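You operate a simulated robot arm through the tools that you are given. There is no shell and no other tool. Be economical: measure what you need, move in short steps, check, and stop when the job is done.

The job below is to be done with a simulated two-armed robot. You get a single attempt, and the scene is never put back.

TASK
On the top of the finishing bench, fold the flower cloth in half.

It is judged by the outcome, as a careful person would: the job done as asked, and still so three seconds after it is handed in. It fails if anything else is knocked over, pushed out of place, dropped, spilled or broken. Flat cloth is picked up by pressing the open fingertips on it (5 to 10 N) and closing them slowly along it; thin cloth reads only 2 to 8 mm in the jaws.

THE ROBOT
Two 7-joint arms with two-finger parallel grippers on one trunk, on a base that drives. Base frame: it is fixed to the floor where the robot stands at the start and does not move with it; the origin is under the middle of the robot, x ahead of it, y to its left, z up. Lengths are in m, angles in rad, forces in N, time in s.
The left shoulder is at the start at [0.07, 0.163, 1.145], the right one opposite. Places, roughly: top of the finishing bench [0.5, 0, 0.9]. Payload 3.43 kg a hand.
The tool frame of a hand sits at the grasp point between the pads (the TCP): z along the fingers, y along the line on which they close. The tips reach 0.034 m beyond it. The gripper opens to 0.128 m. The fingers are 0.024 m wide and 0.012 m thick; the gripper's body (0.048 by 0.13 m) begins 0.096 m behind the TCP.
Orientation is that of the tool frame in the base frame, as a unit quaternion [w, x, y, z]. With the fingers straight down and closing along the base's y, the tool's x points along the base's -x, its y along +y and its z along -z.

THE INTERFACE
- The arms move only by the tool step_arm. It takes "left_plan", "right_plan" or both (then of equal length, played together; a hand with none holds still); each is a list of rows, each an object of numbers (a shift or turn left out is 0, a gripper value left out holds the last): "grip": the closure, from 0 (fully open) to 1 (shut); "tx", "ty", "tz": the shift along the tool's x, y, z in m; "ax", "ay", "az": the turn, a rotation vector about the tool's x, y, z in rad. In form: [{"grip": .., "tx": .., "ty": .., "tz": .., "ax": .., "ay": .., "az": ..}, ...]. A call has 1 to 20 rows; each row is the pose to reach, as a shift and turn from the pose commanded when the call began, along the tool's axes at that moment. Rows are played at 5 a second. More than 0.05 m and 0.15 rad between two rows, or a gripper value outside its range, and nothing of the call is played. Where a pose cannot be reached the arm comes as near as it can. A force on the tool above 40 N (or 10 N above the force at the start of the call, whichever is more), or a blocked arm, ends the call early, and 0.2 s more pass. Each finger travels about 0.153 m/s and halts on what it meets, pressing with about 34 N; the grip force reading is that of the motor and also rises with nothing between the fingers. The clock runs only during rows and for 0.2 s after the last one: add rows that repeat a pose to give the fingers time. It gives the time, the measured TCP pose, the force on the tool (base axes), the opening and the grip force at its end, in the units of the frame above (readings bear some noise), and new pictures: "views" is both (left out), scene, wrist or none (wrist: the cameras of the hands that moved).
- Cameras (640 x 400 px; columns grow to the right, rows downward): "scene" is now at [0.1384, -0.0005, 1.3721]; the picture's right is [0.01, -1.00, 0.00], its down [-0.59, -0.01, -0.81] and it looks along [0.81, 0.01, -0.59] (base axes); focal length 280 px, centre (320, 200). "left" rides on the left gripper at [0.076, 0.011, -0.16] in its tool frame; the picture's right is [-0.15, 0.99, 0.00], its down [-0.88, -0.13, -0.46] and it looks along [-0.45, -0.07, 0.89] (tool axes); focal length 234 px, centre (320, 200). "right" rides on the right gripper at [0.076, -0.011, -0.16] in its tool frame; the picture's right is [0.15, 0.99, 0.00], its down [-0.88, 0.13, -0.46] and it looks along [-0.45, 0.07, 0.89] (tool axes); focal length 234 px, centre (320, 200). There is no depth. A picture from a camera that has moved, and an enlarged one, comes with that camera's place and axes in the base frame and with its lens.
- lift_body(by): slides the trunk up (or, below 0, down) by that many m; the arms and the scene camera ride with it, the base frame stays. It gives what a move gives, with no picture.
- steer(legs): drives the robot by 1 to 6 legs, each [ahead, left, turn to the left] in m, m and rad, along the robot's own axes; the way and the turn of a leg run together, so that a leg with both is an arc; at most 1.5 m and 3.142 rad a leg. The arms and the cameras ride along, it lands a little off, and it stops where it bumps. It gives what a move gives, and a new picture of the scene camera.
- aim_head(pan, tilt): turns the head with the scene camera to pan (to the left, within 1.501 rad either way) and tilt (down, from -0.506 to 1.204), counted from straight ahead of the robot. It gives what a move gives, and a new picture of the scene camera.
- inspect(camera, box): a new picture of the part [left, top, right, bottom] of that camera's present view, enlarged. It takes no simulated time.
- finish_job(): hands the job in; it is judged then, once.

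Go step by step. Nothing tells you exact positions but the pictures and the camera data: compare them with the known pose of the tool, close in by small moves and look again before you grip or let go. The budget is 120 turns and 170 pictures, counting those below and the enlarged ones. Unless the task says otherwise, let go and move clear before handing in, and close with one line.

The tools are called by a JSON object that holds its "name" and its "arguments". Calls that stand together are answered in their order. step_arm: Moves the arms, as the interface text tells. Its arguments: {"type":"object","properties":{"left_plan":{"type":"array","items":{"type":"object","properties":{"grip":{"type":"number"},"tx":{"type":"number"},"ty":{"type":"number"},"tz":{"type":"number"},"ax":{"type":"number"},"ay":{"type":"number"},"az":{"type":"number"}}}},"right_plan":{"type":"array","items":{"type":"object","properties":{"grip":{"type":"number"},"tx":{"type":"number"},"ty":{"type":"number"},"tz":{"type":"number"},"ax":{"type":"number"},"ay":{"type":"number"},"az":{"type":"number"}}}},"views":{"type":"string","enum":["both","scene","wrist","none"]}},"required":[]} The other tools are called the same way: lift_body (by) slides the trunk up or down; steer (legs) drives the base; aim_head (pan, tilt) turns the head that bears the scene camera; inspect (camera, box) takes an enlarged picture of a part of a camera's view; finish_job () hands the job in.

At the start:

```text
clock: 0.0
left_ee_pos: [0.6696, 0.2848, 1.0636]
left_tcp_rot: [0.0, 0.0, 1.0, 0.0]
left_force: [-0.3, 0.4, 0.2]
left_opening: 0.128
left_gripper_force: 0.0
right_ee_pos: [0.6008, -0.2751, 1.0553]
right_tcp_rot: [-0.001, 0.0, 1.0, -0.001]
right_force: [-0.4, -0.6, 0.7]
right_opening: 0.1278
right_gripper_force: 0.2
trunk travel left (down, up): [-0.625, 0.315]
robot x, y, heading: [-0.0009, -0.0006, 0.001]
head pan, tilt: [0.009, 0.628]
```

scene: 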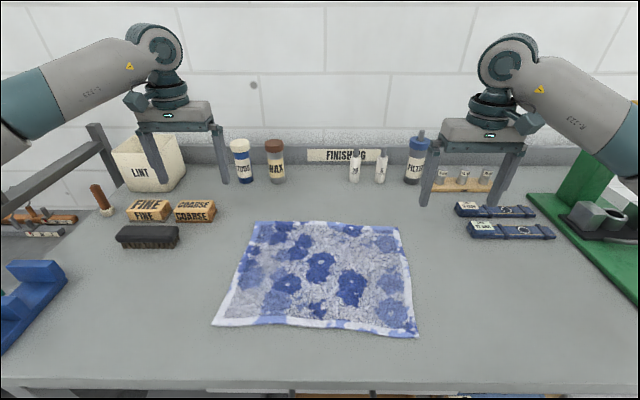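
right: 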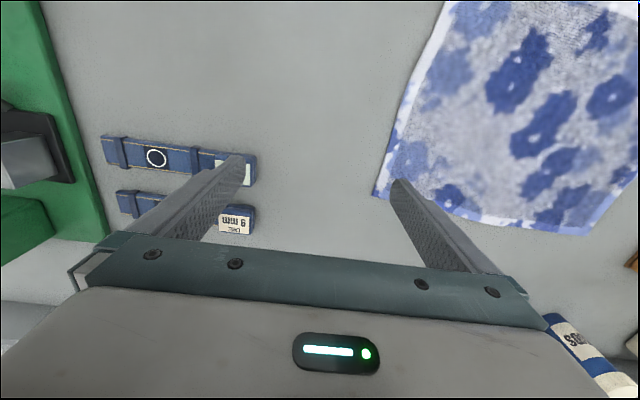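
left: 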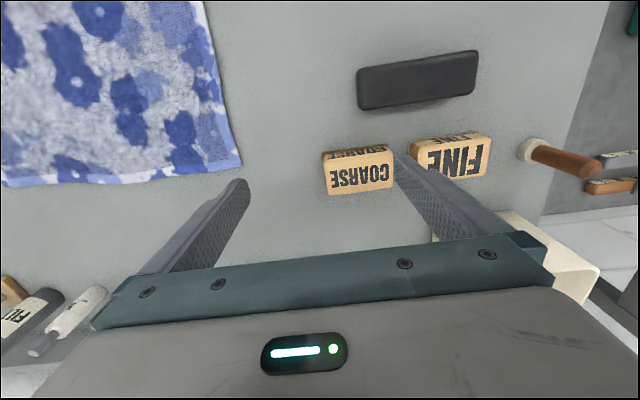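

I see the flower cloth lying flat, with its near corners at about (0.436, 0.211) and (0.418, -0.181) and its far corners at about (0.75, 0.20) and (0.73, -0.21). I plan to fold the near edge onto the far edge with both hands, so first I'll hover over the near corners.

{"name": "step_arm", "arguments": {"left_plan": [{"tx": 0.036, "ty": -0.016, "tz": 0.01, "grip": 0.6}, {"tx": 0.073, "ty": -0.032, "tz": 0.03}, {"tx": 0.109, "ty": -0.048, "tz": 0.05}, {"tx": 0.145, "ty": -0.063, "tz": 0.07}, {"tx": 0.181, "ty": -0.079, "tz": 0.09}, {"tx": 0.2176, "ty": -0.095, "tz": 0.1136}, {"tx": 0.2176, "ty": -0.095, "tz": 0.1136}], "right_plan": [{"tx": 0.027, "ty": 0.019, "tz": 0.01, "grip": 0.6}, {"tx": 0.055, "ty": 0.038, "tz": 0.03}, {"tx": 0.083, "ty": 0.057, "tz": 0.05}, {"tx": 0.11, "ty": 0.076, "tz": 0.07}, {"tx": 0.138, "ty": 0.095, "tz": 0.09}, {"tx": 0.165, "ty": 0.115, "tz": 0.105}, {"tx": 0.165, "ty": 0.115, "tz": 0.105}]}}

```text
clock: 1.6
left_ee_pos: [0.4521, 0.1892, 0.9521]
left_tcp_rot: [0.0, -0.001, 1.0, 0.0]
left_force: [0.2, -0.2, -0.3]
left_opening: 0.0513
left_gripper_force: 0.0
right_ee_pos: [0.4384, -0.1629, 0.9504]
right_tcp_rot: [0.0, 0.0, 1.0, 0.0]
right_force: [-0.5, 0.2, 0.5]
right_opening: 0.0512
right_gripper_force: 0.1
trunk travel left (down, up): [-0.625, 0.315]
robot x, y, heading: [-0.0001, 0.0032, 0.001]
head pan, tilt: [0.009, 0.628]
camera scene: at [0.1384, -0.0008, 1.3721], right [0.01, -1.0, 0.0], down [-0.59, -0.01, -0.81], along [0.81, 0.01, -0.59], focal length 280 px, centre (320, 200)
camera right: at [0.3614, -0.1719, 1.1103], right [-0.15, 0.99, 0.0], down [0.88, 0.13, 0.46], along [0.45, 0.07, -0.89], focal length 234 px, centre (320, 200)
camera left: at [0.376, 0.2007, 1.1113], right [0.14, 0.99, 0.0], down [0.88, -0.13, 0.46], along [0.45, -0.07, -0.89], focal length 234 px, centre (320, 200)
```

scene: 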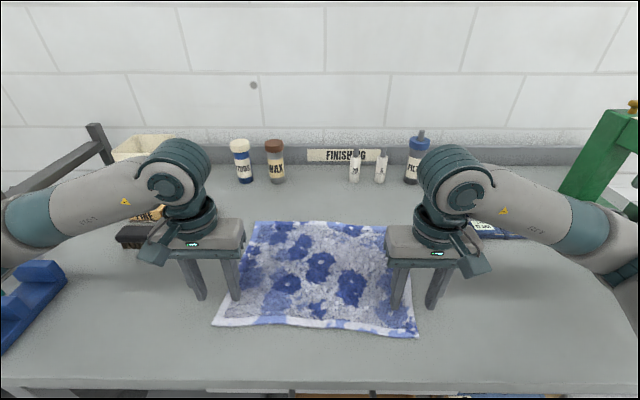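
right: 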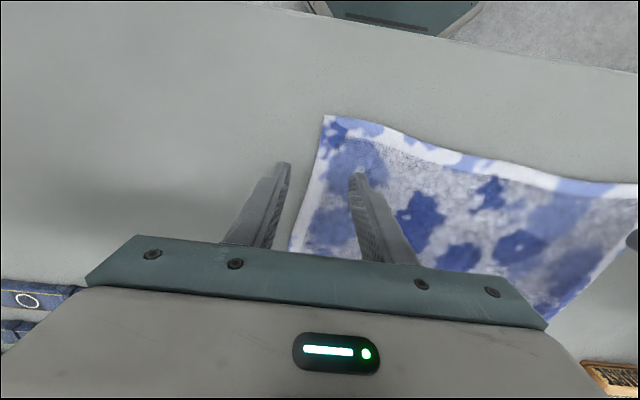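
left: 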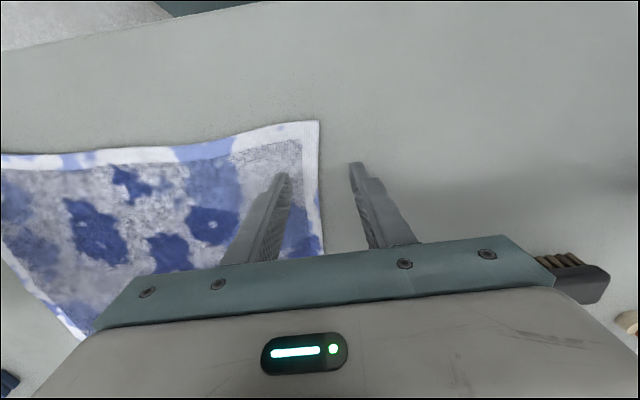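

The two camera views agree only if the bench top is at z≈0.90, which puts the near corners at about (0.408, 0.192) and (0.391, -0.163). I'll shift both hands inward so all the fingertips are above the cloth, then lower a little.

{"name": "step_arm", "arguments": {"left_plan": [{"tx": 0.014, "ty": -0.017}, {"tx": 0.028, "ty": -0.034}, {"tx": 0.028, "ty": -0.034, "tz": 0.006}, {"tx": 0.028, "ty": -0.034, "tz": 0.006}], "right_plan": [{"tx": 0.014, "ty": 0.017}, {"tx": 0.029, "ty": 0.035}, {"tx": 0.029, "ty": 0.035, "tz": 0.005}, {"tx": 0.029, "ty": 0.035, "tz": 0.005}]}}

```text
clock: 2.6
left_ee_pos: [0.4243, 0.1565, 0.9445]
left_tcp_rot: [0.0, -0.001, 1.0, 0.0]
left_force: [-0.1, 0.2, -0.8]
left_opening: 0.0513
left_gripper_force: 0.1
right_ee_pos: [0.4082, -0.1274, 0.9469]
right_tcp_rot: [0.0, 0.0, 1.0, 0.0]
right_force: [0.2, -0.4, -0.2]
right_opening: 0.0512
right_gripper_force: 0.0
trunk travel left (down, up): [-0.625, 0.315]
robot x, y, heading: [0.0001, 0.0005, -0.007]
head pan, tilt: [0.009, 0.628]
camera scene: at [0.1383, -0.0005, 1.3721], right [0.01, -1.0, 0.0], down [-0.59, -0.01, -0.81], along [0.81, 0.01, -0.59], focal length 280 px, centre (320, 200)
camera right: at [0.3327, -0.1377, 1.1066], right [-0.15, 0.99, 0.0], down [0.88, 0.13, 0.46], along [0.45, 0.07, -0.89], focal length 234 px, centre (320, 200)
camera left: at [0.3483, 0.1677, 1.1054], right [0.15, 0.99, 0.0], down [0.88, -0.13, 0.46], along [0.45, -0.07, -0.89], focal length 234 px, centre (320, 200)
```

scene: 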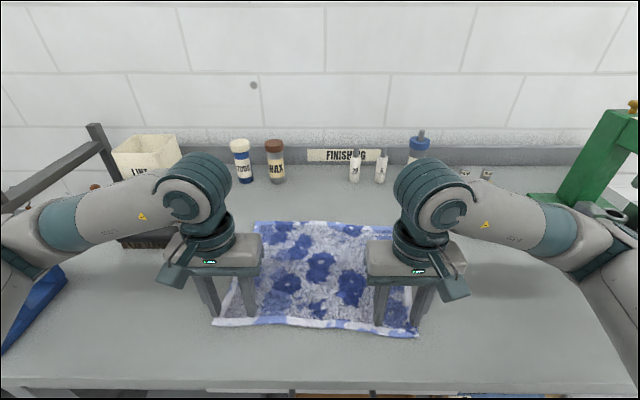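
right: 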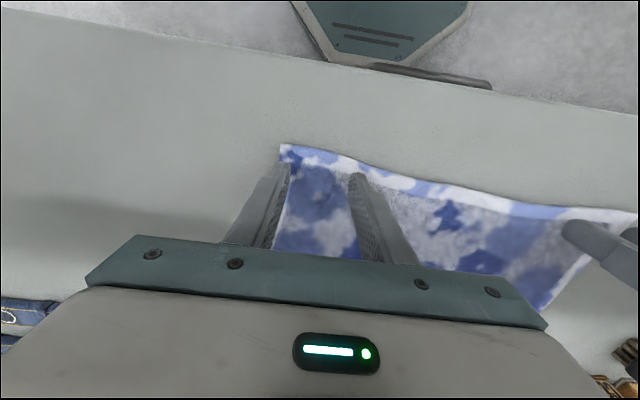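
left: 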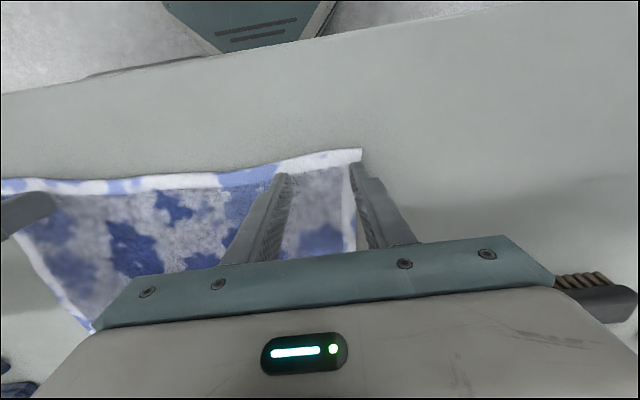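

The outer fingers sit right at the cloth's side edges. I'll move each hand another 10 mm inward, then lower step by step to find contact.

{"name": "step_arm", "arguments": {"left_plan": [{"ty": -0.01}, {"ty": -0.01, "tz": 0.004}, {"ty": -0.01, "tz": 0.008}, {"ty": -0.01, "tz": 0.008}], "right_plan": [{"ty": 0.01}, {"ty": 0.01, "tz": 0.005}, {"ty": 0.01, "tz": 0.01}, {"ty": 0.01, "tz": 0.01}], "views": "wrist"}}

```text
clock: 3.6
left_ee_pos: [0.424, 0.1463, 0.9376]
left_tcp_rot: [0.001, 0.0, 1.0, 0.0]
left_force: [2.5, 0.8, 9.2]
left_opening: 0.0511
left_gripper_force: 0.1
right_ee_pos: [0.4087, -0.1173, 0.9368]
right_tcp_rot: [0.001, -0.001, 1.0, 0.0]
right_force: [3.7, -0.8, 13.1]
right_opening: 0.0512
right_gripper_force: 0.0
trunk travel left (down, up): [-0.625, 0.315]
robot x, y, heading: [-0.0, 0.0003, 0.001]
head pan, tilt: [0.009, 0.628]
camera right: at [0.3316, -0.127, 1.0971], right [-0.15, 0.99, 0.0], down [0.88, 0.13, 0.46], along [0.45, 0.07, -0.89], focal length 234 px, centre (320, 200)
camera left: at [0.348, 0.1581, 1.0976], right [0.15, 0.99, 0.0], down [0.88, -0.13, 0.46], along [0.45, -0.07, -0.89], focal length 234 px, centre (320, 200)
```

right: 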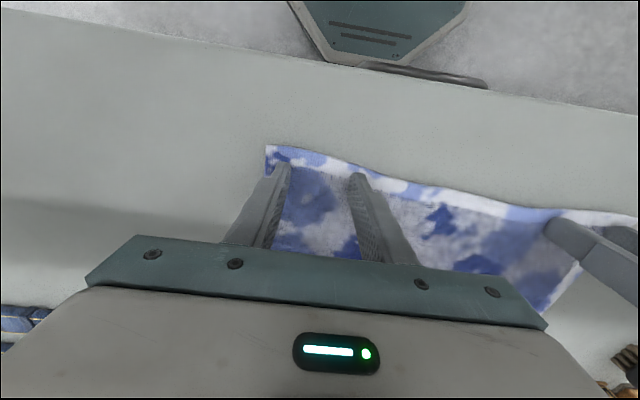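
left: 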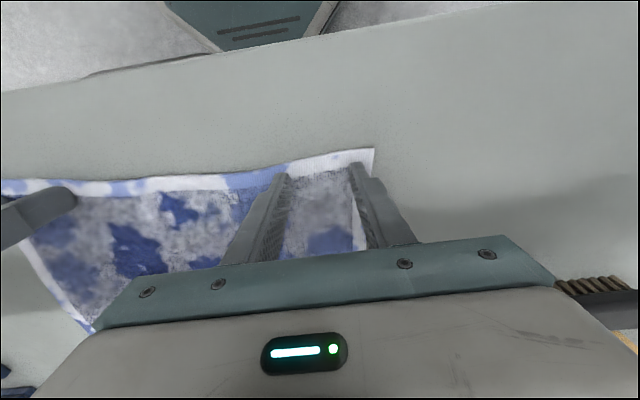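

Both hands are touching the cloth (left 9 N, right 13 N), with all the fingertips on it. I'll ease the right hand up slightly and close both slowly.

{"name": "step_arm", "arguments": {"left_plan": [{"grip": 0.62}, {"grip": 0.65}, {"grip": 0.68}, {"grip": 0.71}, {"grip": 0.74}, {"grip": 0.77}, {"grip": 0.8}, {"grip": 0.83}, {"grip": 0.86}, {"grip": 0.89}, {"grip": 0.92}, {"grip": 0.95}, {"grip": 0.98}, {"grip": 1}, {"grip": 1}, {"grip": 1}], "right_plan": [{"grip": 0.62, "tz": -0.001}, {"grip": 0.65, "tz": -0.001}, {"grip": 0.68, "tz": -0.001}, {"grip": 0.71, "tz": -0.001}, {"grip": 0.74, "tz": -0.001}, {"grip": 0.77, "tz": -0.001}, {"grip": 0.8, "tz": -0.001}, {"grip": 0.83, "tz": -0.001}, {"grip": 0.86, "tz": -0.001}, {"grip": 0.89, "tz": -0.001}, {"grip": 0.92, "tz": -0.001}, {"grip": 0.95, "tz": -0.001}, {"grip": 0.98, "tz": -0.001}, {"grip": 1, "tz": -0.001}, {"grip": 1, "tz": -0.001}, {"grip": 1, "tz": -0.001}]}}

```text
clock: 7.0
left_ee_pos: [0.4225, 0.146, 0.9366]
left_tcp_rot: [0.001, -0.001, 1.0, 0.001]
left_force: [-1.3, -7.5, 16.5]
left_opening: 0.0077
left_gripper_force: 34.1
right_ee_pos: [0.4081, -0.1167, 0.9381]
right_tcp_rot: [0.001, -0.001, 1.0, 0.0]
right_force: [0.6, 9.2, 6.7]
right_opening: 0.0037
right_gripper_force: 33.9
trunk travel left (down, up): [-0.625, 0.315]
robot x, y, heading: [-0.0018, 0.0048, 0.003]
head pan, tilt: [0.009, 0.628]
camera scene: at [0.1366, -0.0004, 1.3723], right [0.01, -1.0, 0.0], down [-0.59, -0.01, -0.81], along [0.81, 0.01, -0.59], focal length 280 px, centre (320, 200)
camera right: at [0.3307, -0.1264, 1.0976], right [-0.15, 0.99, 0.0], down [0.88, 0.13, 0.46], along [0.45, 0.07, -0.89], focal length 234 px, centre (320, 200)
camera left: at [0.3471, 0.1581, 1.0973], right [0.15, 0.99, 0.0], down [0.88, -0.13, 0.46], along [0.45, -0.07, -0.89], focal length 234 px, centre (320, 200)
```

scene: 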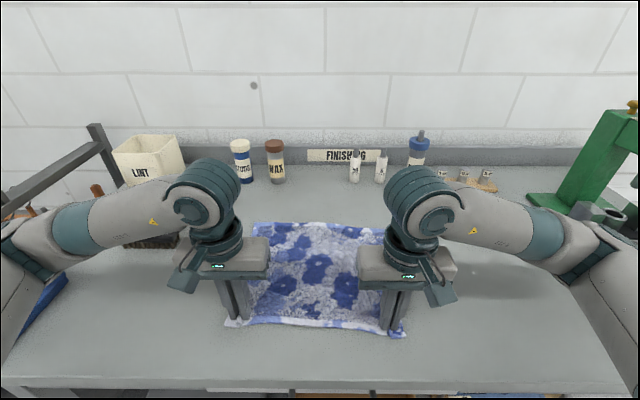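
right: 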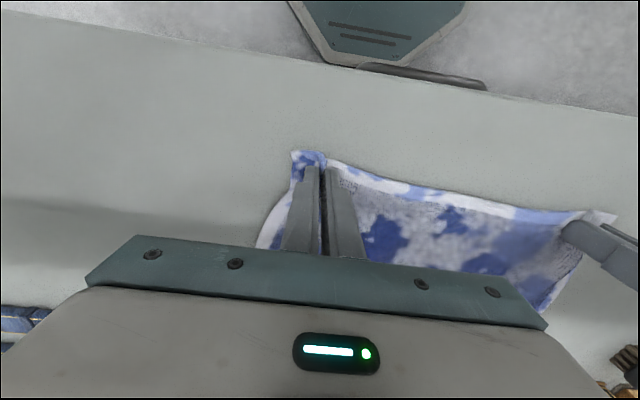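
left: 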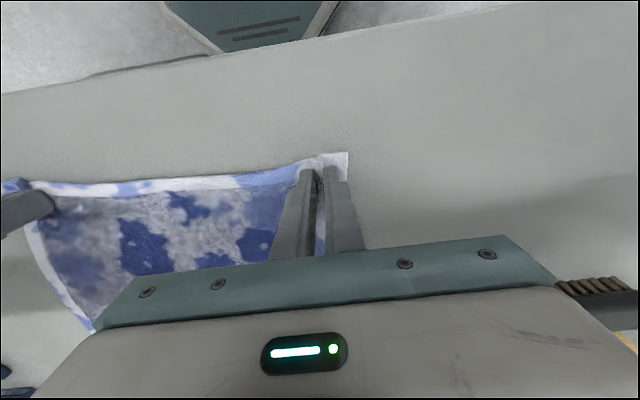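

Both hands read as having cloth pinched (7.7 mm and 3.7 mm). I'll lift to check they hold.

{"name": "step_arm", "arguments": {"left_plan": [{"tz": -0.02}, {"tz": -0.04}, {"tz": -0.06, "tx": -0.015}, {"tz": -0.08, "tx": -0.03}, {"tz": -0.08, "tx": -0.03}], "right_plan": [{"tz": -0.02}, {"tz": -0.04}, {"tz": -0.06, "tx": -0.015}, {"tz": -0.08, "tx": -0.03}, {"tz": -0.08, "tx": -0.03}]}}

```text
clock: 8.2
left_ee_pos: [0.4531, 0.1471, 1.0182]
left_tcp_rot: [0.0, -0.001, 1.0, 0.0]
left_force: [-0.9, -12.0, -0.6]
left_opening: 0.0047
left_gripper_force: 34.2
right_ee_pos: [0.4379, -0.1158, 1.0164]
right_tcp_rot: [0.0, 0.0, 1.0, -0.001]
right_force: [-0.1, 11.9, -0.2]
right_opening: 0.0038
right_gripper_force: 34.4
trunk travel left (down, up): [-0.625, 0.315]
robot x, y, heading: [0.0029, 0.0003, -0.004]
head pan, tilt: [0.009, 0.628]
camera scene: at [0.1387, -0.0004, 1.372], right [0.01, -1.0, 0.0], down [-0.59, -0.01, -0.81], along [0.81, 0.01, -0.59], focal length 280 px, centre (320, 200)
camera right: at [0.3618, -0.1258, 1.1775], right [-0.15, 0.99, 0.0], down [0.88, 0.13, 0.46], along [0.45, 0.07, -0.89], focal length 234 px, centre (320, 200)
camera left: at [0.3781, 0.1594, 1.1783], right [0.15, 0.99, 0.0], down [0.88, -0.13, 0.46], along [0.45, -0.07, -0.89], focal length 234 px, centre (320, 200)
```

scene: 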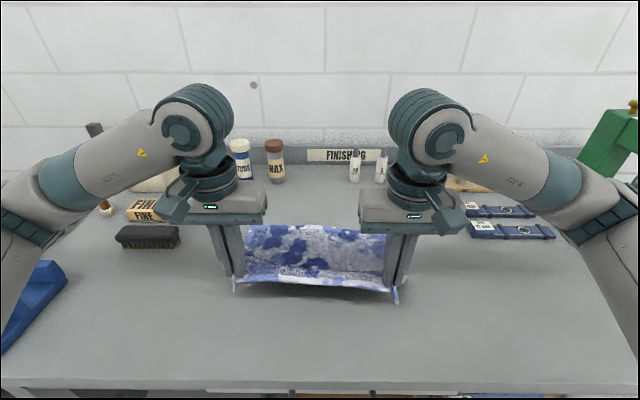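
right: 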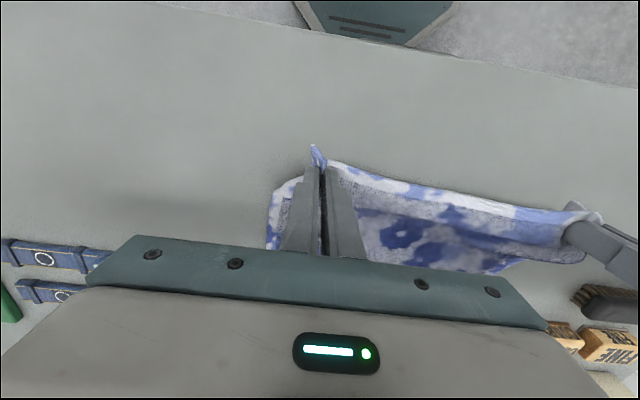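
left: 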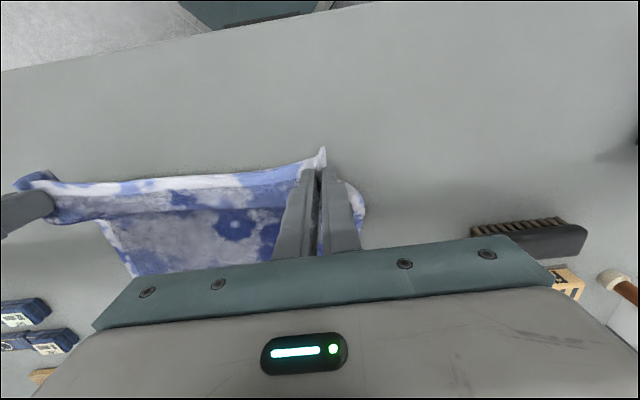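

The lift holds, though the cloth is taut between the hands (about 12 N). I'll bring the hands slightly together and carry the near edge in a low arc toward the far edge, stopping short to look.

{"name": "step_arm", "arguments": {"left_plan": [{"ty": -0.003, "tx": -0.01, "tz": -0.008}, {"ty": -0.003, "tx": -0.03, "tz": -0.02}, {"ty": -0.003, "tx": -0.05, "tz": -0.031}, {"ty": -0.003, "tx": -0.075, "tz": -0.038}, {"ty": -0.003, "tx": -0.1, "tz": -0.041}, {"ty": -0.003, "tx": -0.125, "tz": -0.036}, {"ty": -0.003, "tx": -0.15, "tz": -0.026}, {"ty": -0.003, "tx": -0.17, "tz": -0.01}, {"ty": -0.003, "tx": -0.19, "tz": 0.009}, {"ty": -0.003, "tx": -0.2, "tz": 0.025}, {"ty": -0.003, "tx": -0.21, "tz": 0.04}, {"ty": -0.003, "tx": -0.21, "tz": 0.04}], "right_plan": [{"ty": 0.003, "tx": -0.01, "tz": -0.008}, {"ty": 0.003, "tx": -0.03, "tz": -0.02}, {"ty": 0.003, "tx": -0.05, "tz": -0.031}, {"ty": 0.003, "tx": -0.075, "tz": -0.038}, {"ty": 0.003, "tx": -0.1, "tz": -0.041}, {"ty": 0.003, "tx": -0.125, "tz": -0.036}, {"ty": 0.003, "tx": -0.15, "tz": -0.026}, {"ty": 0.003, "tx": -0.17, "tz": -0.01}, {"ty": 0.003, "tx": -0.19, "tz": 0.009}, {"ty": 0.003, "tx": -0.2, "tz": 0.025}, {"ty": 0.003, "tx": -0.21, "tz": 0.04}, {"ty": 0.003, "tx": -0.21, "tz": 0.04}]}}

```text
clock: 10.8
left_ee_pos: [0.6638, 0.1413, 0.976]
left_tcp_rot: [0.0, -0.001, 1.0, 0.0]
left_force: [-0.2, -4.4, 0.2]
left_opening: 0.0046
left_gripper_force: 33.7
right_ee_pos: [0.6475, -0.1128, 0.9764]
right_tcp_rot: [0.001, 0.0, 1.0, 0.0]
right_force: [-0.8, 2.9, 0.2]
right_opening: 0.0034
right_gripper_force: 34.3
trunk travel left (down, up): [-0.625, 0.315]
robot x, y, heading: [0.0015, 0.0016, 0.004]
head pan, tilt: [0.009, 0.628]
camera scene: at [0.1379, -0.0005, 1.3721], right [0.01, -1.0, 0.0], down [-0.59, -0.01, -0.81], along [0.81, 0.01, -0.59], focal length 280 px, centre (320, 200)
camera right: at [0.5718, -0.1239, 1.1369], right [-0.15, 0.99, 0.0], down [0.88, 0.13, 0.46], along [0.45, 0.07, -0.89], focal length 234 px, centre (320, 200)
camera left: at [0.5882, 0.1551, 1.1361], right [0.15, 0.99, 0.0], down [0.88, -0.13, 0.46], along [0.45, -0.07, -0.89], focal length 234 px, centre (320, 200)
```

scene: 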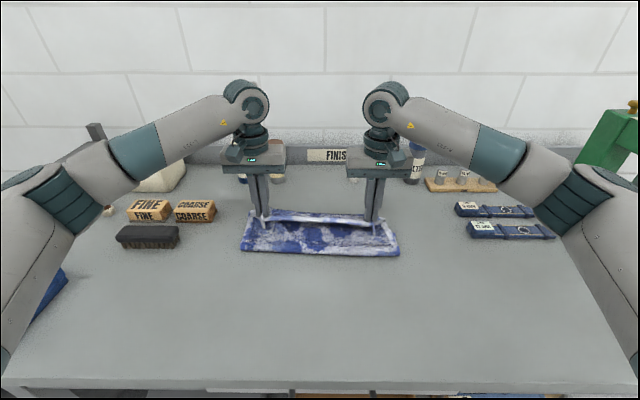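
right: 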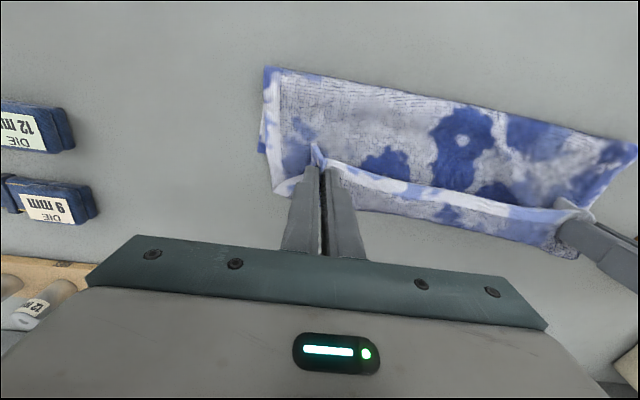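
left: 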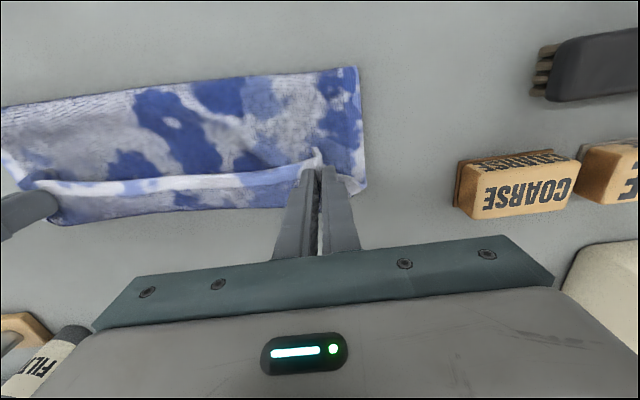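

The edge now hangs just short of the far edge. I'll zoom in to see the far edge and the hanging corners before laying it down.

{"name": "inspect", "arguments": {"camera": "right", "box": [220, 40, 640, 300]}}

{"name": "inspect", "arguments": {"camera": "scene", "box": [220, 180, 430, 280]}}

```text
1.52 times, centred on (430, 170) of right
camera zoom: at [0.5718, -0.1239, 1.1369], right [-0.15, 0.99, 0.0], down [0.88, 0.13, 0.46], along [0.45, 0.07, -0.89], focal length 357 px, centre (152, 246)
```

zoom: 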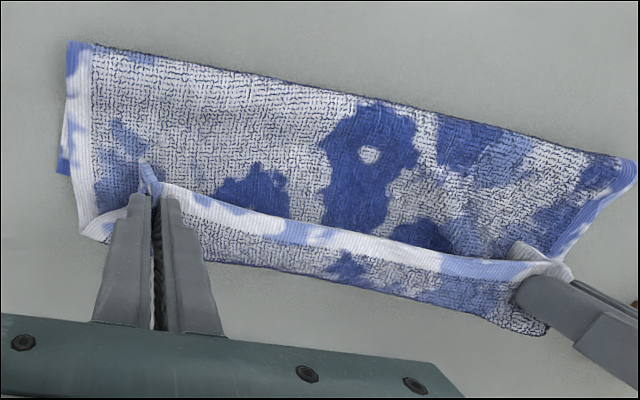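

```text
3.05 times, centred on (325, 230) of scene
camera zoom: at [0.1379, -0.0005, 1.3721], right [0.01, -1.0, 0.0], down [-0.59, -0.01, -0.81], along [0.81, 0.01, -0.59], focal length 855 px, centre (305, 109)
```

zoom: 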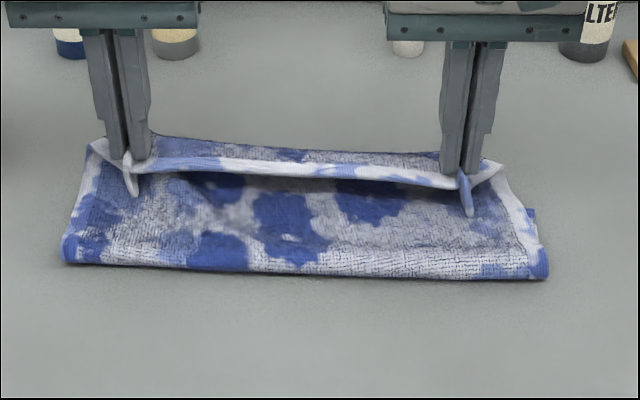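

The hem still points back toward me with a small loop beyond the fingertips, because the grippers haven't turned. I'll tilt both grippers so the fingers point a little back toward the robot, which rolls the hem upward and forward, and then move to the far edge and lower.

{"name": "step_arm", "arguments": {"left_plan": [{"ty": 0, "tx": -0.004, "tz": 0.001, "ay": 0.12}, {"tx": -0.008, "tz": 0.002, "ay": 0.24}, {"tx": -0.012, "tz": 0.003, "ay": 0.36}, {"tx": -0.017, "tz": 0.004, "ay": 0.48}, {"tx": -0.022, "tz": 0.006, "ay": 0.6}, {"tx": -0.027, "tz": 0.014, "ay": 0.6}, {"tx": -0.031, "tz": 0.022, "ay": 0.6}, {"tx": -0.031, "tz": 0.022, "ay": 0.6}], "right_plan": [{"ty": 0, "tx": -0.004, "tz": 0.001, "ay": 0.12}, {"tx": -0.008, "tz": 0.002, "ay": 0.24}, {"tx": -0.012, "tz": 0.003, "ay": 0.36}, {"tx": -0.017, "tz": 0.004, "ay": 0.48}, {"tx": -0.022, "tz": 0.006, "ay": 0.6}, {"tx": -0.027, "tz": 0.014, "ay": 0.6}, {"tx": -0.031, "tz": 0.022, "ay": 0.6}, {"tx": -0.031, "tz": 0.022, "ay": 0.6}]}}

```text
clock: 12.6
left_ee_pos: [0.6939, 0.1426, 0.9549]
left_tcp_rot: [-0.295, 0.0, 0.955, -0.001]
left_force: [-0.2, -3.5, 0.3]
left_opening: 0.0045
left_gripper_force: 33.5
right_ee_pos: [0.6795, -0.1131, 0.9553]
right_tcp_rot: [-0.296, 0.0, 0.955, -0.001]
right_force: [0.3, 3.7, -0.3]
right_opening: 0.0036
right_gripper_force: 33.9
trunk travel left (down, up): [-0.625, 0.315]
robot x, y, heading: [0.0024, -0.0002, -0.001]
head pan, tilt: [0.009, 0.628]
camera scene: at [0.1381, -0.0003, 1.3722], right [0.01, -1.0, 0.0], down [-0.59, -0.01, -0.81], along [0.81, 0.01, -0.59], focal length 280 px, centre (320, 200)
camera right: at [0.7061, -0.1233, 1.1299], right [-0.12, 0.99, 0.08], down [0.98, 0.13, -0.12], along [-0.13, 0.07, -0.99], focal length 234 px, centre (320, 200)
camera left: at [0.7214, 0.1551, 1.1298], right [0.12, 0.99, -0.08], down [0.98, -0.13, -0.12], along [-0.13, -0.07, -0.99], focal length 234 px, centre (320, 200)
```

scene: 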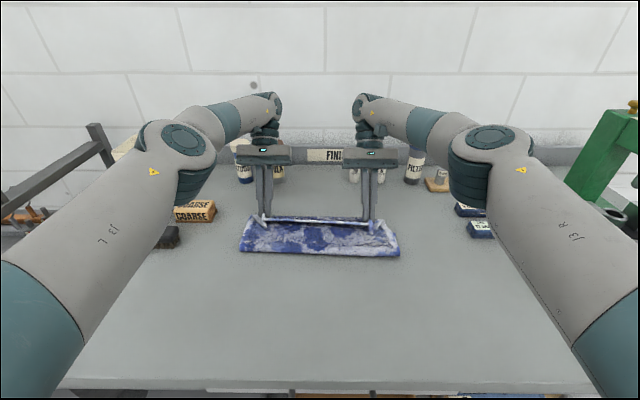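
right: 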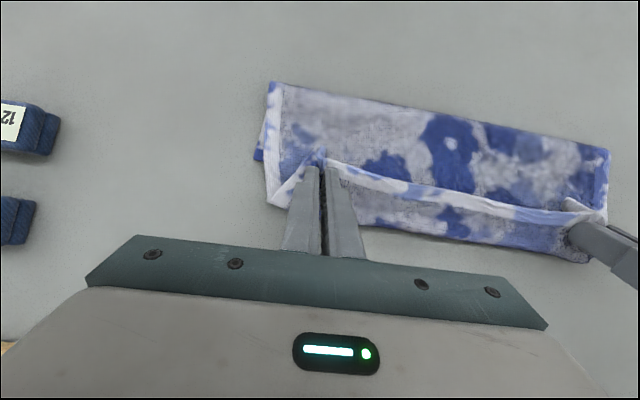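
left: 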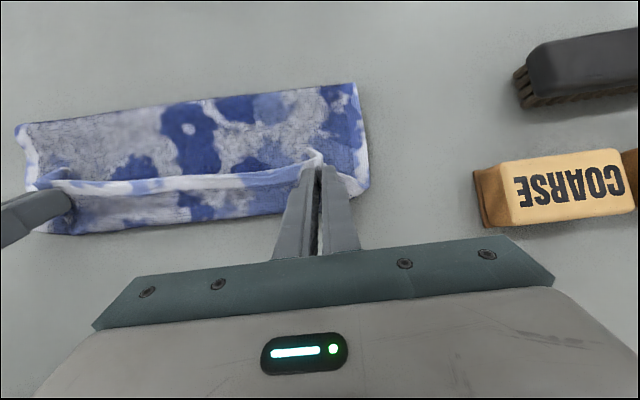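

Both fingertips are now about over the far edge. I'll lower straight down toward contact.

{"name": "step_arm", "arguments": {"left_plan": [{"tx": -0.004, "tz": 0.004}, {"tx": -0.0075, "tz": 0.007}, {"tx": -0.011, "tz": 0.0098}, {"tx": -0.011, "tz": 0.0098}], "right_plan": [{"tx": -0.004, "tz": 0.004}, {"tx": -0.0075, "tz": 0.007}, {"tx": -0.011, "tz": 0.0098}, {"tx": -0.011, "tz": 0.0098}]}}

{"name": "inspect", "arguments": {"camera": "scene", "box": [220, 180, 430, 280]}}

```text
clock: 13.6
left_ee_pos: [0.6983, 0.1434, 0.9417]
left_tcp_rot: [-0.294, 0.001, 0.956, 0.0]
left_force: [-2.1, -4.3, 5.6]
left_opening: 0.0044
left_gripper_force: 34.3
right_ee_pos: [0.6821, -0.1127, 0.9416]
right_tcp_rot: [-0.295, -0.001, 0.956, 0.0]
right_force: [-0.7, 3.8, 4.4]
right_opening: 0.0035
right_gripper_force: 33.9
trunk travel left (down, up): [-0.625, 0.315]
robot x, y, heading: [-0.0004, -0.002, 0.0]
head pan, tilt: [0.009, 0.628]
camera scene: at [0.1371, -0.0005, 1.3723], right [0.01, -1.0, 0.0], down [-0.59, -0.01, -0.81], along [0.81, 0.01, -0.59], focal length 280 px, centre (320, 200)
camera right: at [0.7093, -0.1237, 1.1166], right [-0.12, 0.99, 0.08], down [0.98, 0.13, -0.12], along [-0.13, 0.07, -0.99], focal length 234 px, centre (320, 200)
camera left: at [0.7243, 0.1552, 1.1168], right [0.12, 0.99, -0.08], down [0.98, -0.13, -0.12], along [-0.13, -0.07, -0.99], focal length 234 px, centre (320, 200)
```

scene: 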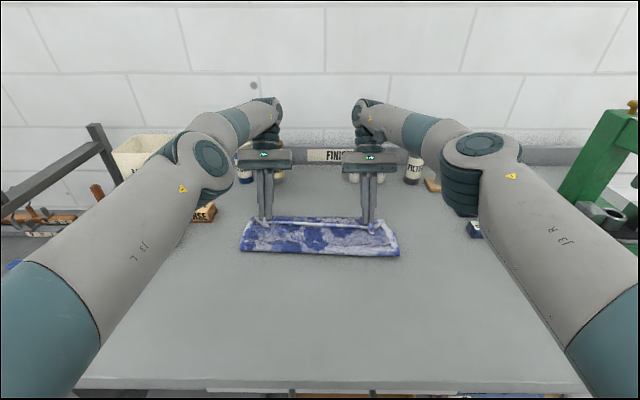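
right: 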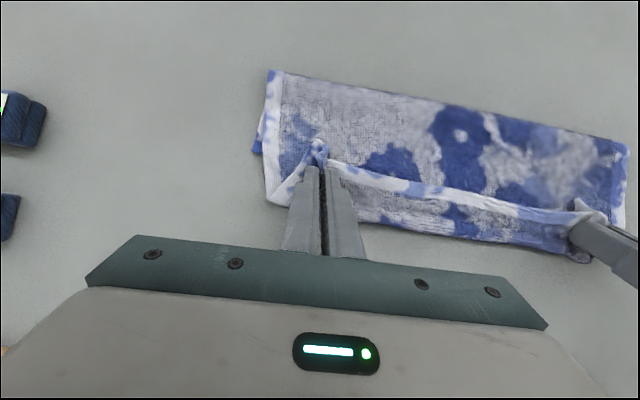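
left: 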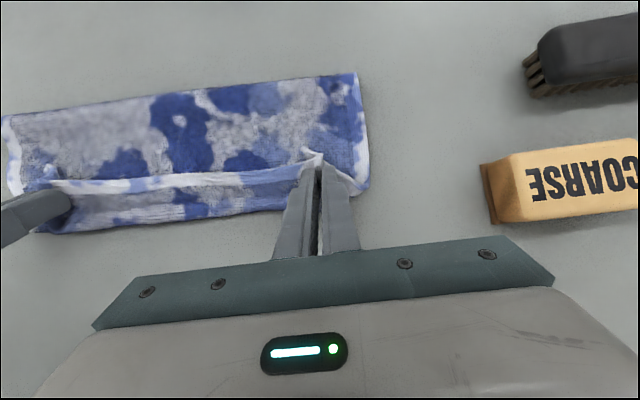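

```text
3.05 times, centred on (325, 230) of scene
camera zoom: at [0.1371, -0.0005, 1.3723], right [0.01, -1.0, 0.0], down [-0.59, -0.01, -0.81], along [0.81, 0.01, -0.59], focal length 855 px, centre (305, 109)
```

zoom: 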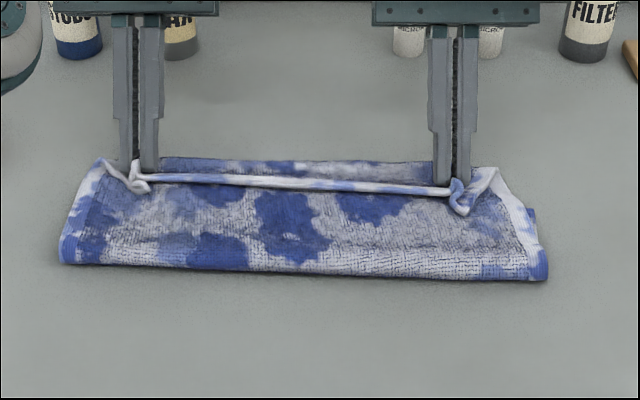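

The fold line sits at x≈0.575, about 3 cm too far forward, with the slack looped at the far edge. I'll back off to unroll that loop, come forward again to a taut position about 7 cm up, and look before letting the edge drop flat.

{"name": "step_arm", "arguments": {"left_plan": [{"tx": 0.0391, "tz": -0.0217}, {"tx": 0.0836, "tz": -0.0336}, {"tx": 0.1294, "tz": -0.0386}, {"tx": 0.1668, "tz": -0.0312}, {"tx": 0.1874, "tz": -0.0171}, {"tx": 0.1874, "tz": -0.0171}, {"tx": 0.1679, "tz": -0.0328}, {"tx": 0.1393, "tz": -0.044}, {"tx": 0.1032, "tz": -0.0445}, {"tx": 0.0664, "tz": -0.0333}, {"tx": 0.0664, "tz": -0.0333}, {"tx": 0.0664, "tz": -0.0333}], "right_plan": [{"tx": 0.0391, "tz": -0.0217}, {"tx": 0.0836, "tz": -0.0336}, {"tx": 0.1294, "tz": -0.0386}, {"tx": 0.1668, "tz": -0.0312}, {"tx": 0.1874, "tz": -0.0171}, {"tx": 0.1874, "tz": -0.0171}, {"tx": 0.1679, "tz": -0.0328}, {"tx": 0.1393, "tz": -0.044}, {"tx": 0.1032, "tz": -0.0445}, {"tx": 0.0664, "tz": -0.0333}, {"tx": 0.0664, "tz": -0.0333}, {"tx": 0.0664, "tz": -0.0333}]}}

{"name": "inspect", "arguments": {"camera": "scene", "box": [220, 170, 430, 300]}}

```text
clock: 16.2
left_ee_pos: [0.6628, 0.1429, 1.0031]
left_tcp_rot: [-0.296, 0.0, 0.955, 0.0]
left_force: [0.4, -1.9, -0.2]
left_opening: 0.0046
left_gripper_force: 33.8
right_ee_pos: [0.6474, -0.1101, 1.0048]
right_tcp_rot: [-0.295, 0.0, 0.955, -0.001]
right_force: [0.8, 1.3, 0.1]
right_opening: 0.0034
right_gripper_force: 33.7
trunk travel left (down, up): [-0.625, 0.315]
robot x, y, heading: [0.0027, -0.0038, 0.002]
head pan, tilt: [0.009, 0.628]
camera scene: at [0.1391, -0.0005, 1.372], right [0.01, -1.0, 0.0], down [-0.59, -0.01, -0.81], along [0.81, 0.01, -0.59], focal length 280 px, centre (320, 200)
camera right: at [0.6746, -0.1217, 1.1805], right [-0.12, 0.99, 0.08], down [0.98, 0.13, -0.12], along [-0.13, 0.07, -0.99], focal length 234 px, centre (320, 200)
camera left: at [0.6901, 0.1548, 1.1784], right [0.12, 0.99, -0.08], down [0.98, -0.13, -0.12], along [-0.13, -0.07, -0.99], focal length 234 px, centre (320, 200)
```

scene: 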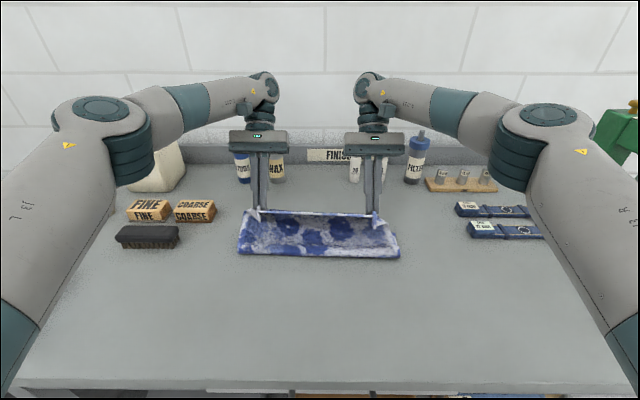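
right: 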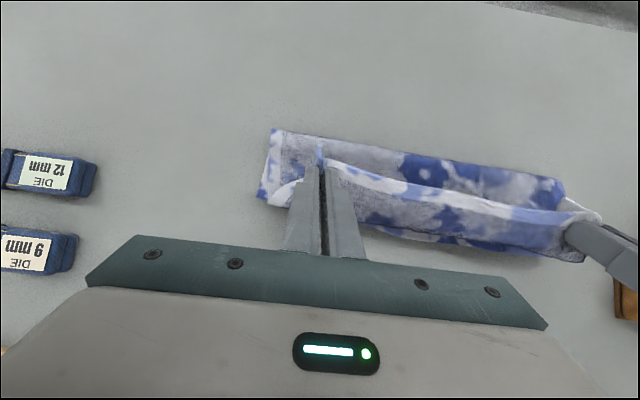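
left: 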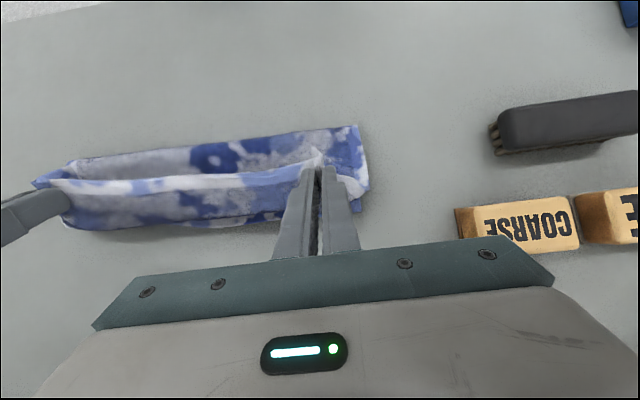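

```text
3.05 times, centred on (325, 235) of scene
camera zoom: at [0.1391, -0.0005, 1.372], right [0.01, -1.0, 0.0], down [-0.59, -0.01, -0.81], along [0.81, 0.01, -0.59], focal length 855 px, centre (305, 93)
```

zoom: 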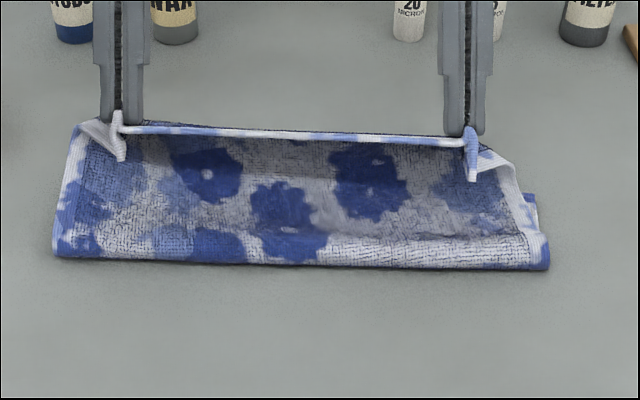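

The slack is still bellied slightly beyond the pinch. I'll pull up and back a bit to tension the cloth from the fold line, then open so the edge drops forward freely.

{"name": "step_arm", "arguments": {"left_plan": [{"tx": 0.016, "tz": -0.006}, {"tx": 0.0323, "tz": -0.0118}, {"tx": 0.0323, "tz": -0.0118}, {"tx": 0.0323, "tz": -0.0118}], "right_plan": [{"tx": 0.016, "tz": -0.006}, {"tx": 0.0323, "tz": -0.0118}, {"tx": 0.0323, "tz": -0.0118}, {"tx": 0.0323, "tz": -0.0118}], "views": "wrist"}}

{"name": "inspect", "arguments": {"camera": "scene", "box": [220, 170, 430, 300]}}

```text
clock: 17.2
left_ee_pos: [0.641, 0.1445, 1.032]
left_tcp_rot: [-0.296, -0.001, 0.955, 0.0]
left_force: [-0.4, -3.7, -0.5]
left_opening: 0.0046
left_gripper_force: 34.3
right_ee_pos: [0.6263, -0.1128, 1.034]
right_tcp_rot: [-0.296, 0.0, 0.955, -0.001]
right_force: [0.1, 4.0, -0.7]
right_opening: 0.0034
right_gripper_force: 34.3
trunk travel left (down, up): [-0.625, 0.315]
robot x, y, heading: [-0.0007, 0.0004, -0.001]
head pan, tilt: [0.009, 0.628]
camera right: at [0.6538, -0.1229, 1.2099], right [-0.12, 0.99, 0.08], down [0.98, 0.13, -0.12], along [-0.13, 0.07, -0.99], focal length 234 px, centre (320, 200)
camera left: at [0.6688, 0.1558, 1.2074], right [0.12, 0.99, -0.08], down [0.98, -0.13, -0.12], along [-0.13, -0.07, -0.99], focal length 234 px, centre (320, 200)
```

right: 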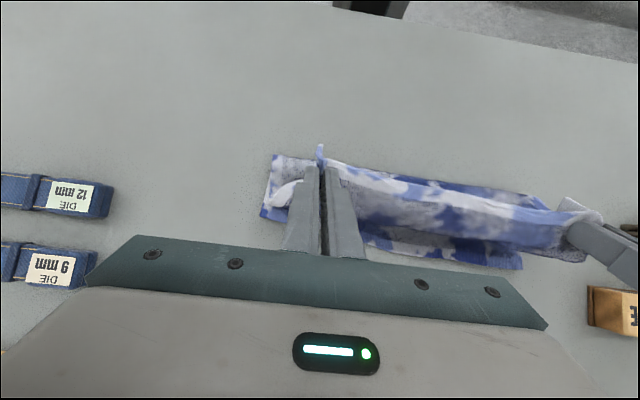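
left: 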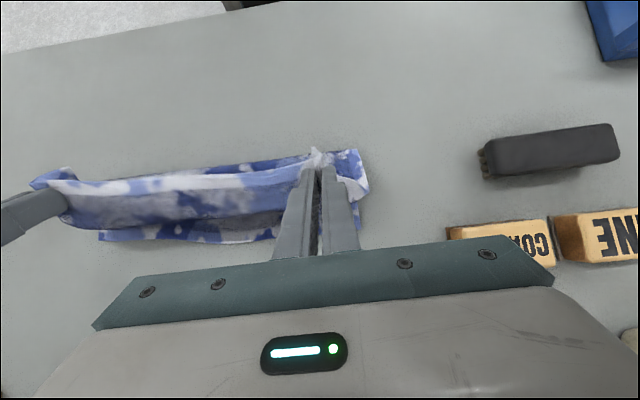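

```text
3.05 times, centred on (325, 235) of scene
camera zoom: at [0.1381, -0.0005, 1.3721], right [0.01, -1.0, 0.0], down [-0.59, -0.01, -0.81], along [0.81, 0.01, -0.59], focal length 855 px, centre (305, 93)
```

zoom: 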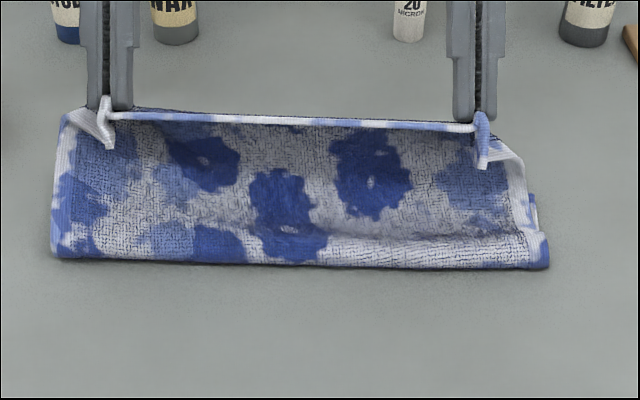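

Checking geometry, the lower far edge has crept to x≈0.667 and the fold is at ≈0.565, so the halves wouldn't match. I'll lay the cloth back out flat with the grips I have and then re-grip with a better tilt.

{"name": "step_arm", "arguments": {"left_plan": [{"tx": 0.0329, "tz": 0.0104, "ay": -0.1}, {"tx": 0.0648, "tz": 0.031, "ay": -0.2}, {"tx": 0.0922, "tz": 0.0583, "ay": -0.3}, {"tx": 0.1115, "tz": 0.0885, "ay": -0.4}, {"tx": 0.1288, "tz": 0.1233, "ay": -0.5}, {"tx": 0.1389, "tz": 0.1582, "ay": -0.6}, {"tx": 0.1419, "tz": 0.1893, "ay": -0.6}, {"tx": 0.1428, "tz": 0.2056, "ay": -0.6}, {"tx": 0.1428, "tz": 0.2056, "ay": -0.6}], "right_plan": [{"tx": 0.0329, "tz": 0.0104, "ay": -0.1}, {"tx": 0.0648, "tz": 0.031, "ay": -0.2}, {"tx": 0.0922, "tz": 0.0583, "ay": -0.3}, {"tx": 0.1115, "tz": 0.0885, "ay": -0.4}, {"tx": 0.1288, "tz": 0.1233, "ay": -0.5}, {"tx": 0.1389, "tz": 0.1582, "ay": -0.6}, {"tx": 0.1419, "tz": 0.1893, "ay": -0.6}, {"tx": 0.1428, "tz": 0.2056, "ay": -0.6}, {"tx": 0.1428, "tz": 0.2056, "ay": -0.6}], "views": "scene"}}

```text
clock: 19.2
left_ee_pos: [0.4057, 0.1444, 0.9451]
left_tcp_rot: [0.001, -0.001, 1.0, 0.0]
left_force: [-1.2, -5.7, 3.7]
left_opening: 0.0045
left_gripper_force: 33.8
right_ee_pos: [0.3932, -0.1144, 0.9443]
right_tcp_rot: [0.0, 0.0, 1.0, 0.0]
right_force: [0.0, 5.2, -0.3]
right_opening: 0.0032
right_gripper_force: 33.5
trunk travel left (down, up): [-0.625, 0.315]
robot x, y, heading: [-0.0035, 0.0003, 0.003]
head pan, tilt: [0.009, 0.628]
camera scene: at [0.1384, -0.0006, 1.3721], right [0.01, -1.0, 0.0], down [-0.59, -0.01, -0.81], along [0.81, 0.01, -0.59], focal length 280 px, centre (320, 200)
```

scene: 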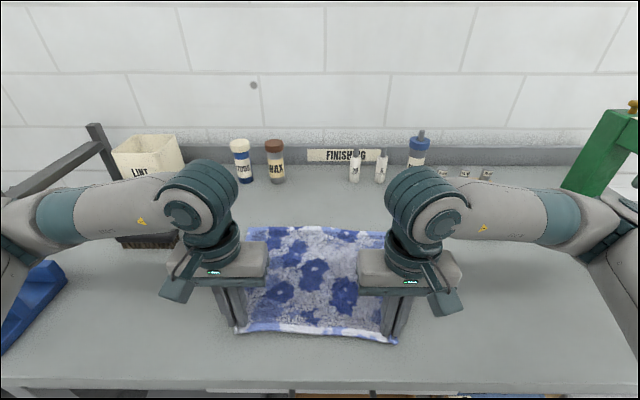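

The cloth is laid out flat again. I'll open to let go of the corners, rise a little and look.

{"name": "step_arm", "arguments": {"left_plan": [{"tz": 0.003, "grip": 0.9}, {"tz": 0.003, "grip": 0.8}, {"tz": 0.003, "grip": 0.7}, {"grip": 0.6}, {"tz": -0.02}, {"tz": -0.04}, {"tz": -0.06}, {"tz": -0.06}], "right_plan": [{"tz": 0.003, "grip": 0.9}, {"tz": 0.003, "grip": 0.8}, {"tz": 0.003, "grip": 0.7}, {"grip": 0.6}, {"tz": -0.02}, {"tz": -0.04}, {"tz": -0.06}, {"tz": -0.06}]}}

```text
clock: 21.0
left_ee_pos: [0.4066, 0.1426, 1.0042]
left_tcp_rot: [0.0, -0.001, 1.0, 0.0]
left_force: [-0.5, 0.2, 0.6]
left_opening: 0.0511
left_gripper_force: 0.0
right_ee_pos: [0.3922, -0.1128, 1.0055]
right_tcp_rot: [0.0, 0.001, 1.0, -0.001]
right_force: [0.1, 0.3, -0.4]
right_opening: 0.0511
right_gripper_force: 0.2
trunk travel left (down, up): [-0.625, 0.315]
robot x, y, heading: [-0.0021, 0.0022, -0.002]
head pan, tilt: [0.009, 0.628]
camera scene: at [0.1386, -0.0005, 1.372], right [0.01, -1.0, 0.0], down [-0.59, -0.01, -0.81], along [0.81, 0.01, -0.59], focal length 280 px, centre (320, 200)
camera right: at [0.3157, -0.1231, 1.1654], right [-0.15, 0.99, 0.0], down [0.88, 0.13, 0.46], along [0.45, 0.07, -0.89], focal length 234 px, centre (320, 200)
camera left: at [0.332, 0.1554, 1.1648], right [0.15, 0.99, 0.0], down [0.88, -0.13, 0.46], along [0.45, -0.07, -0.89], focal length 234 px, centre (320, 200)
```

scene: 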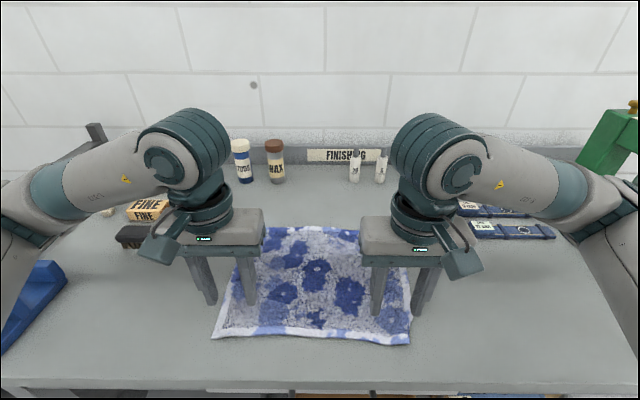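
right: 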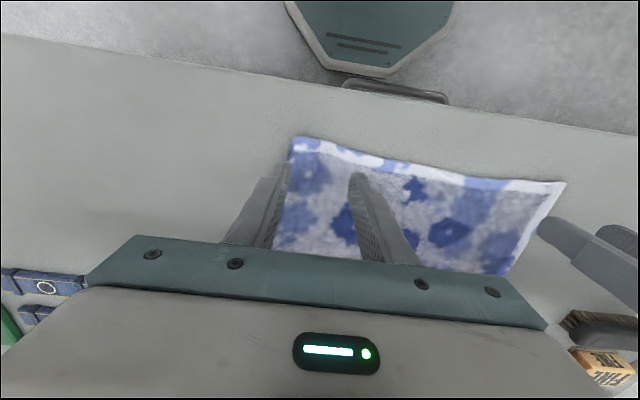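
left: 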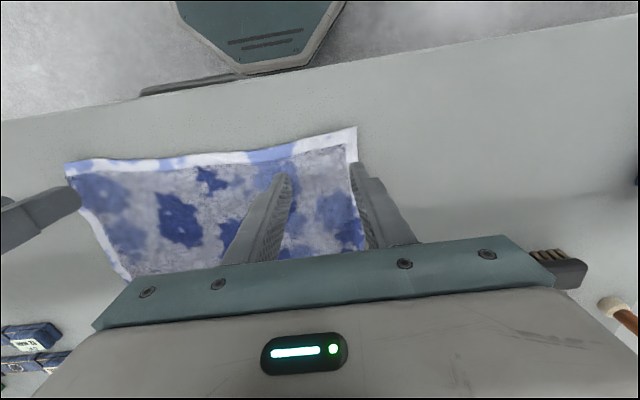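

The cloth is flat again with near corners at about (0.385, 0.186) and (0.377, -0.145) and the far edge at ≈0.66. I'll back the base off 0.1 m to give the wrists room to pick up with the fingers tilted forward.

{"name": "steer", "arguments": {"legs": [[-0.1, 0, 0]]}}

```text
clock: 22.1
left_ee_pos: [0.3099, 0.1428, 1.0049]
left_tcp_rot: [0.0, -0.002, 1.0, 0.0]
left_force: [0.3, -0.4, -0.6]
left_opening: 0.0512
left_gripper_force: 0.0
right_ee_pos: [0.2929, -0.1125, 1.005]
right_tcp_rot: [0.0, 0.0, 1.0, 0.0]
right_force: [-0.2, 0.4, 0.3]
right_opening: 0.0511
right_gripper_force: 0.1
trunk travel left (down, up): [-0.625, 0.315]
robot x, y, heading: [-0.1001, -0.0011, -0.004]
head pan, tilt: [0.009, 0.628]
camera scene: at [0.0399, -0.0005, 1.3721], right [0.01, -1.0, 0.0], down [-0.59, -0.01, -0.81], along [0.81, 0.01, -0.59], focal length 280 px, centre (320, 200)
```

scene: 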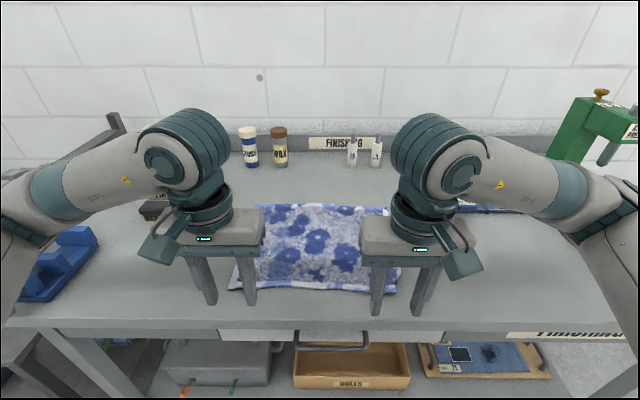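

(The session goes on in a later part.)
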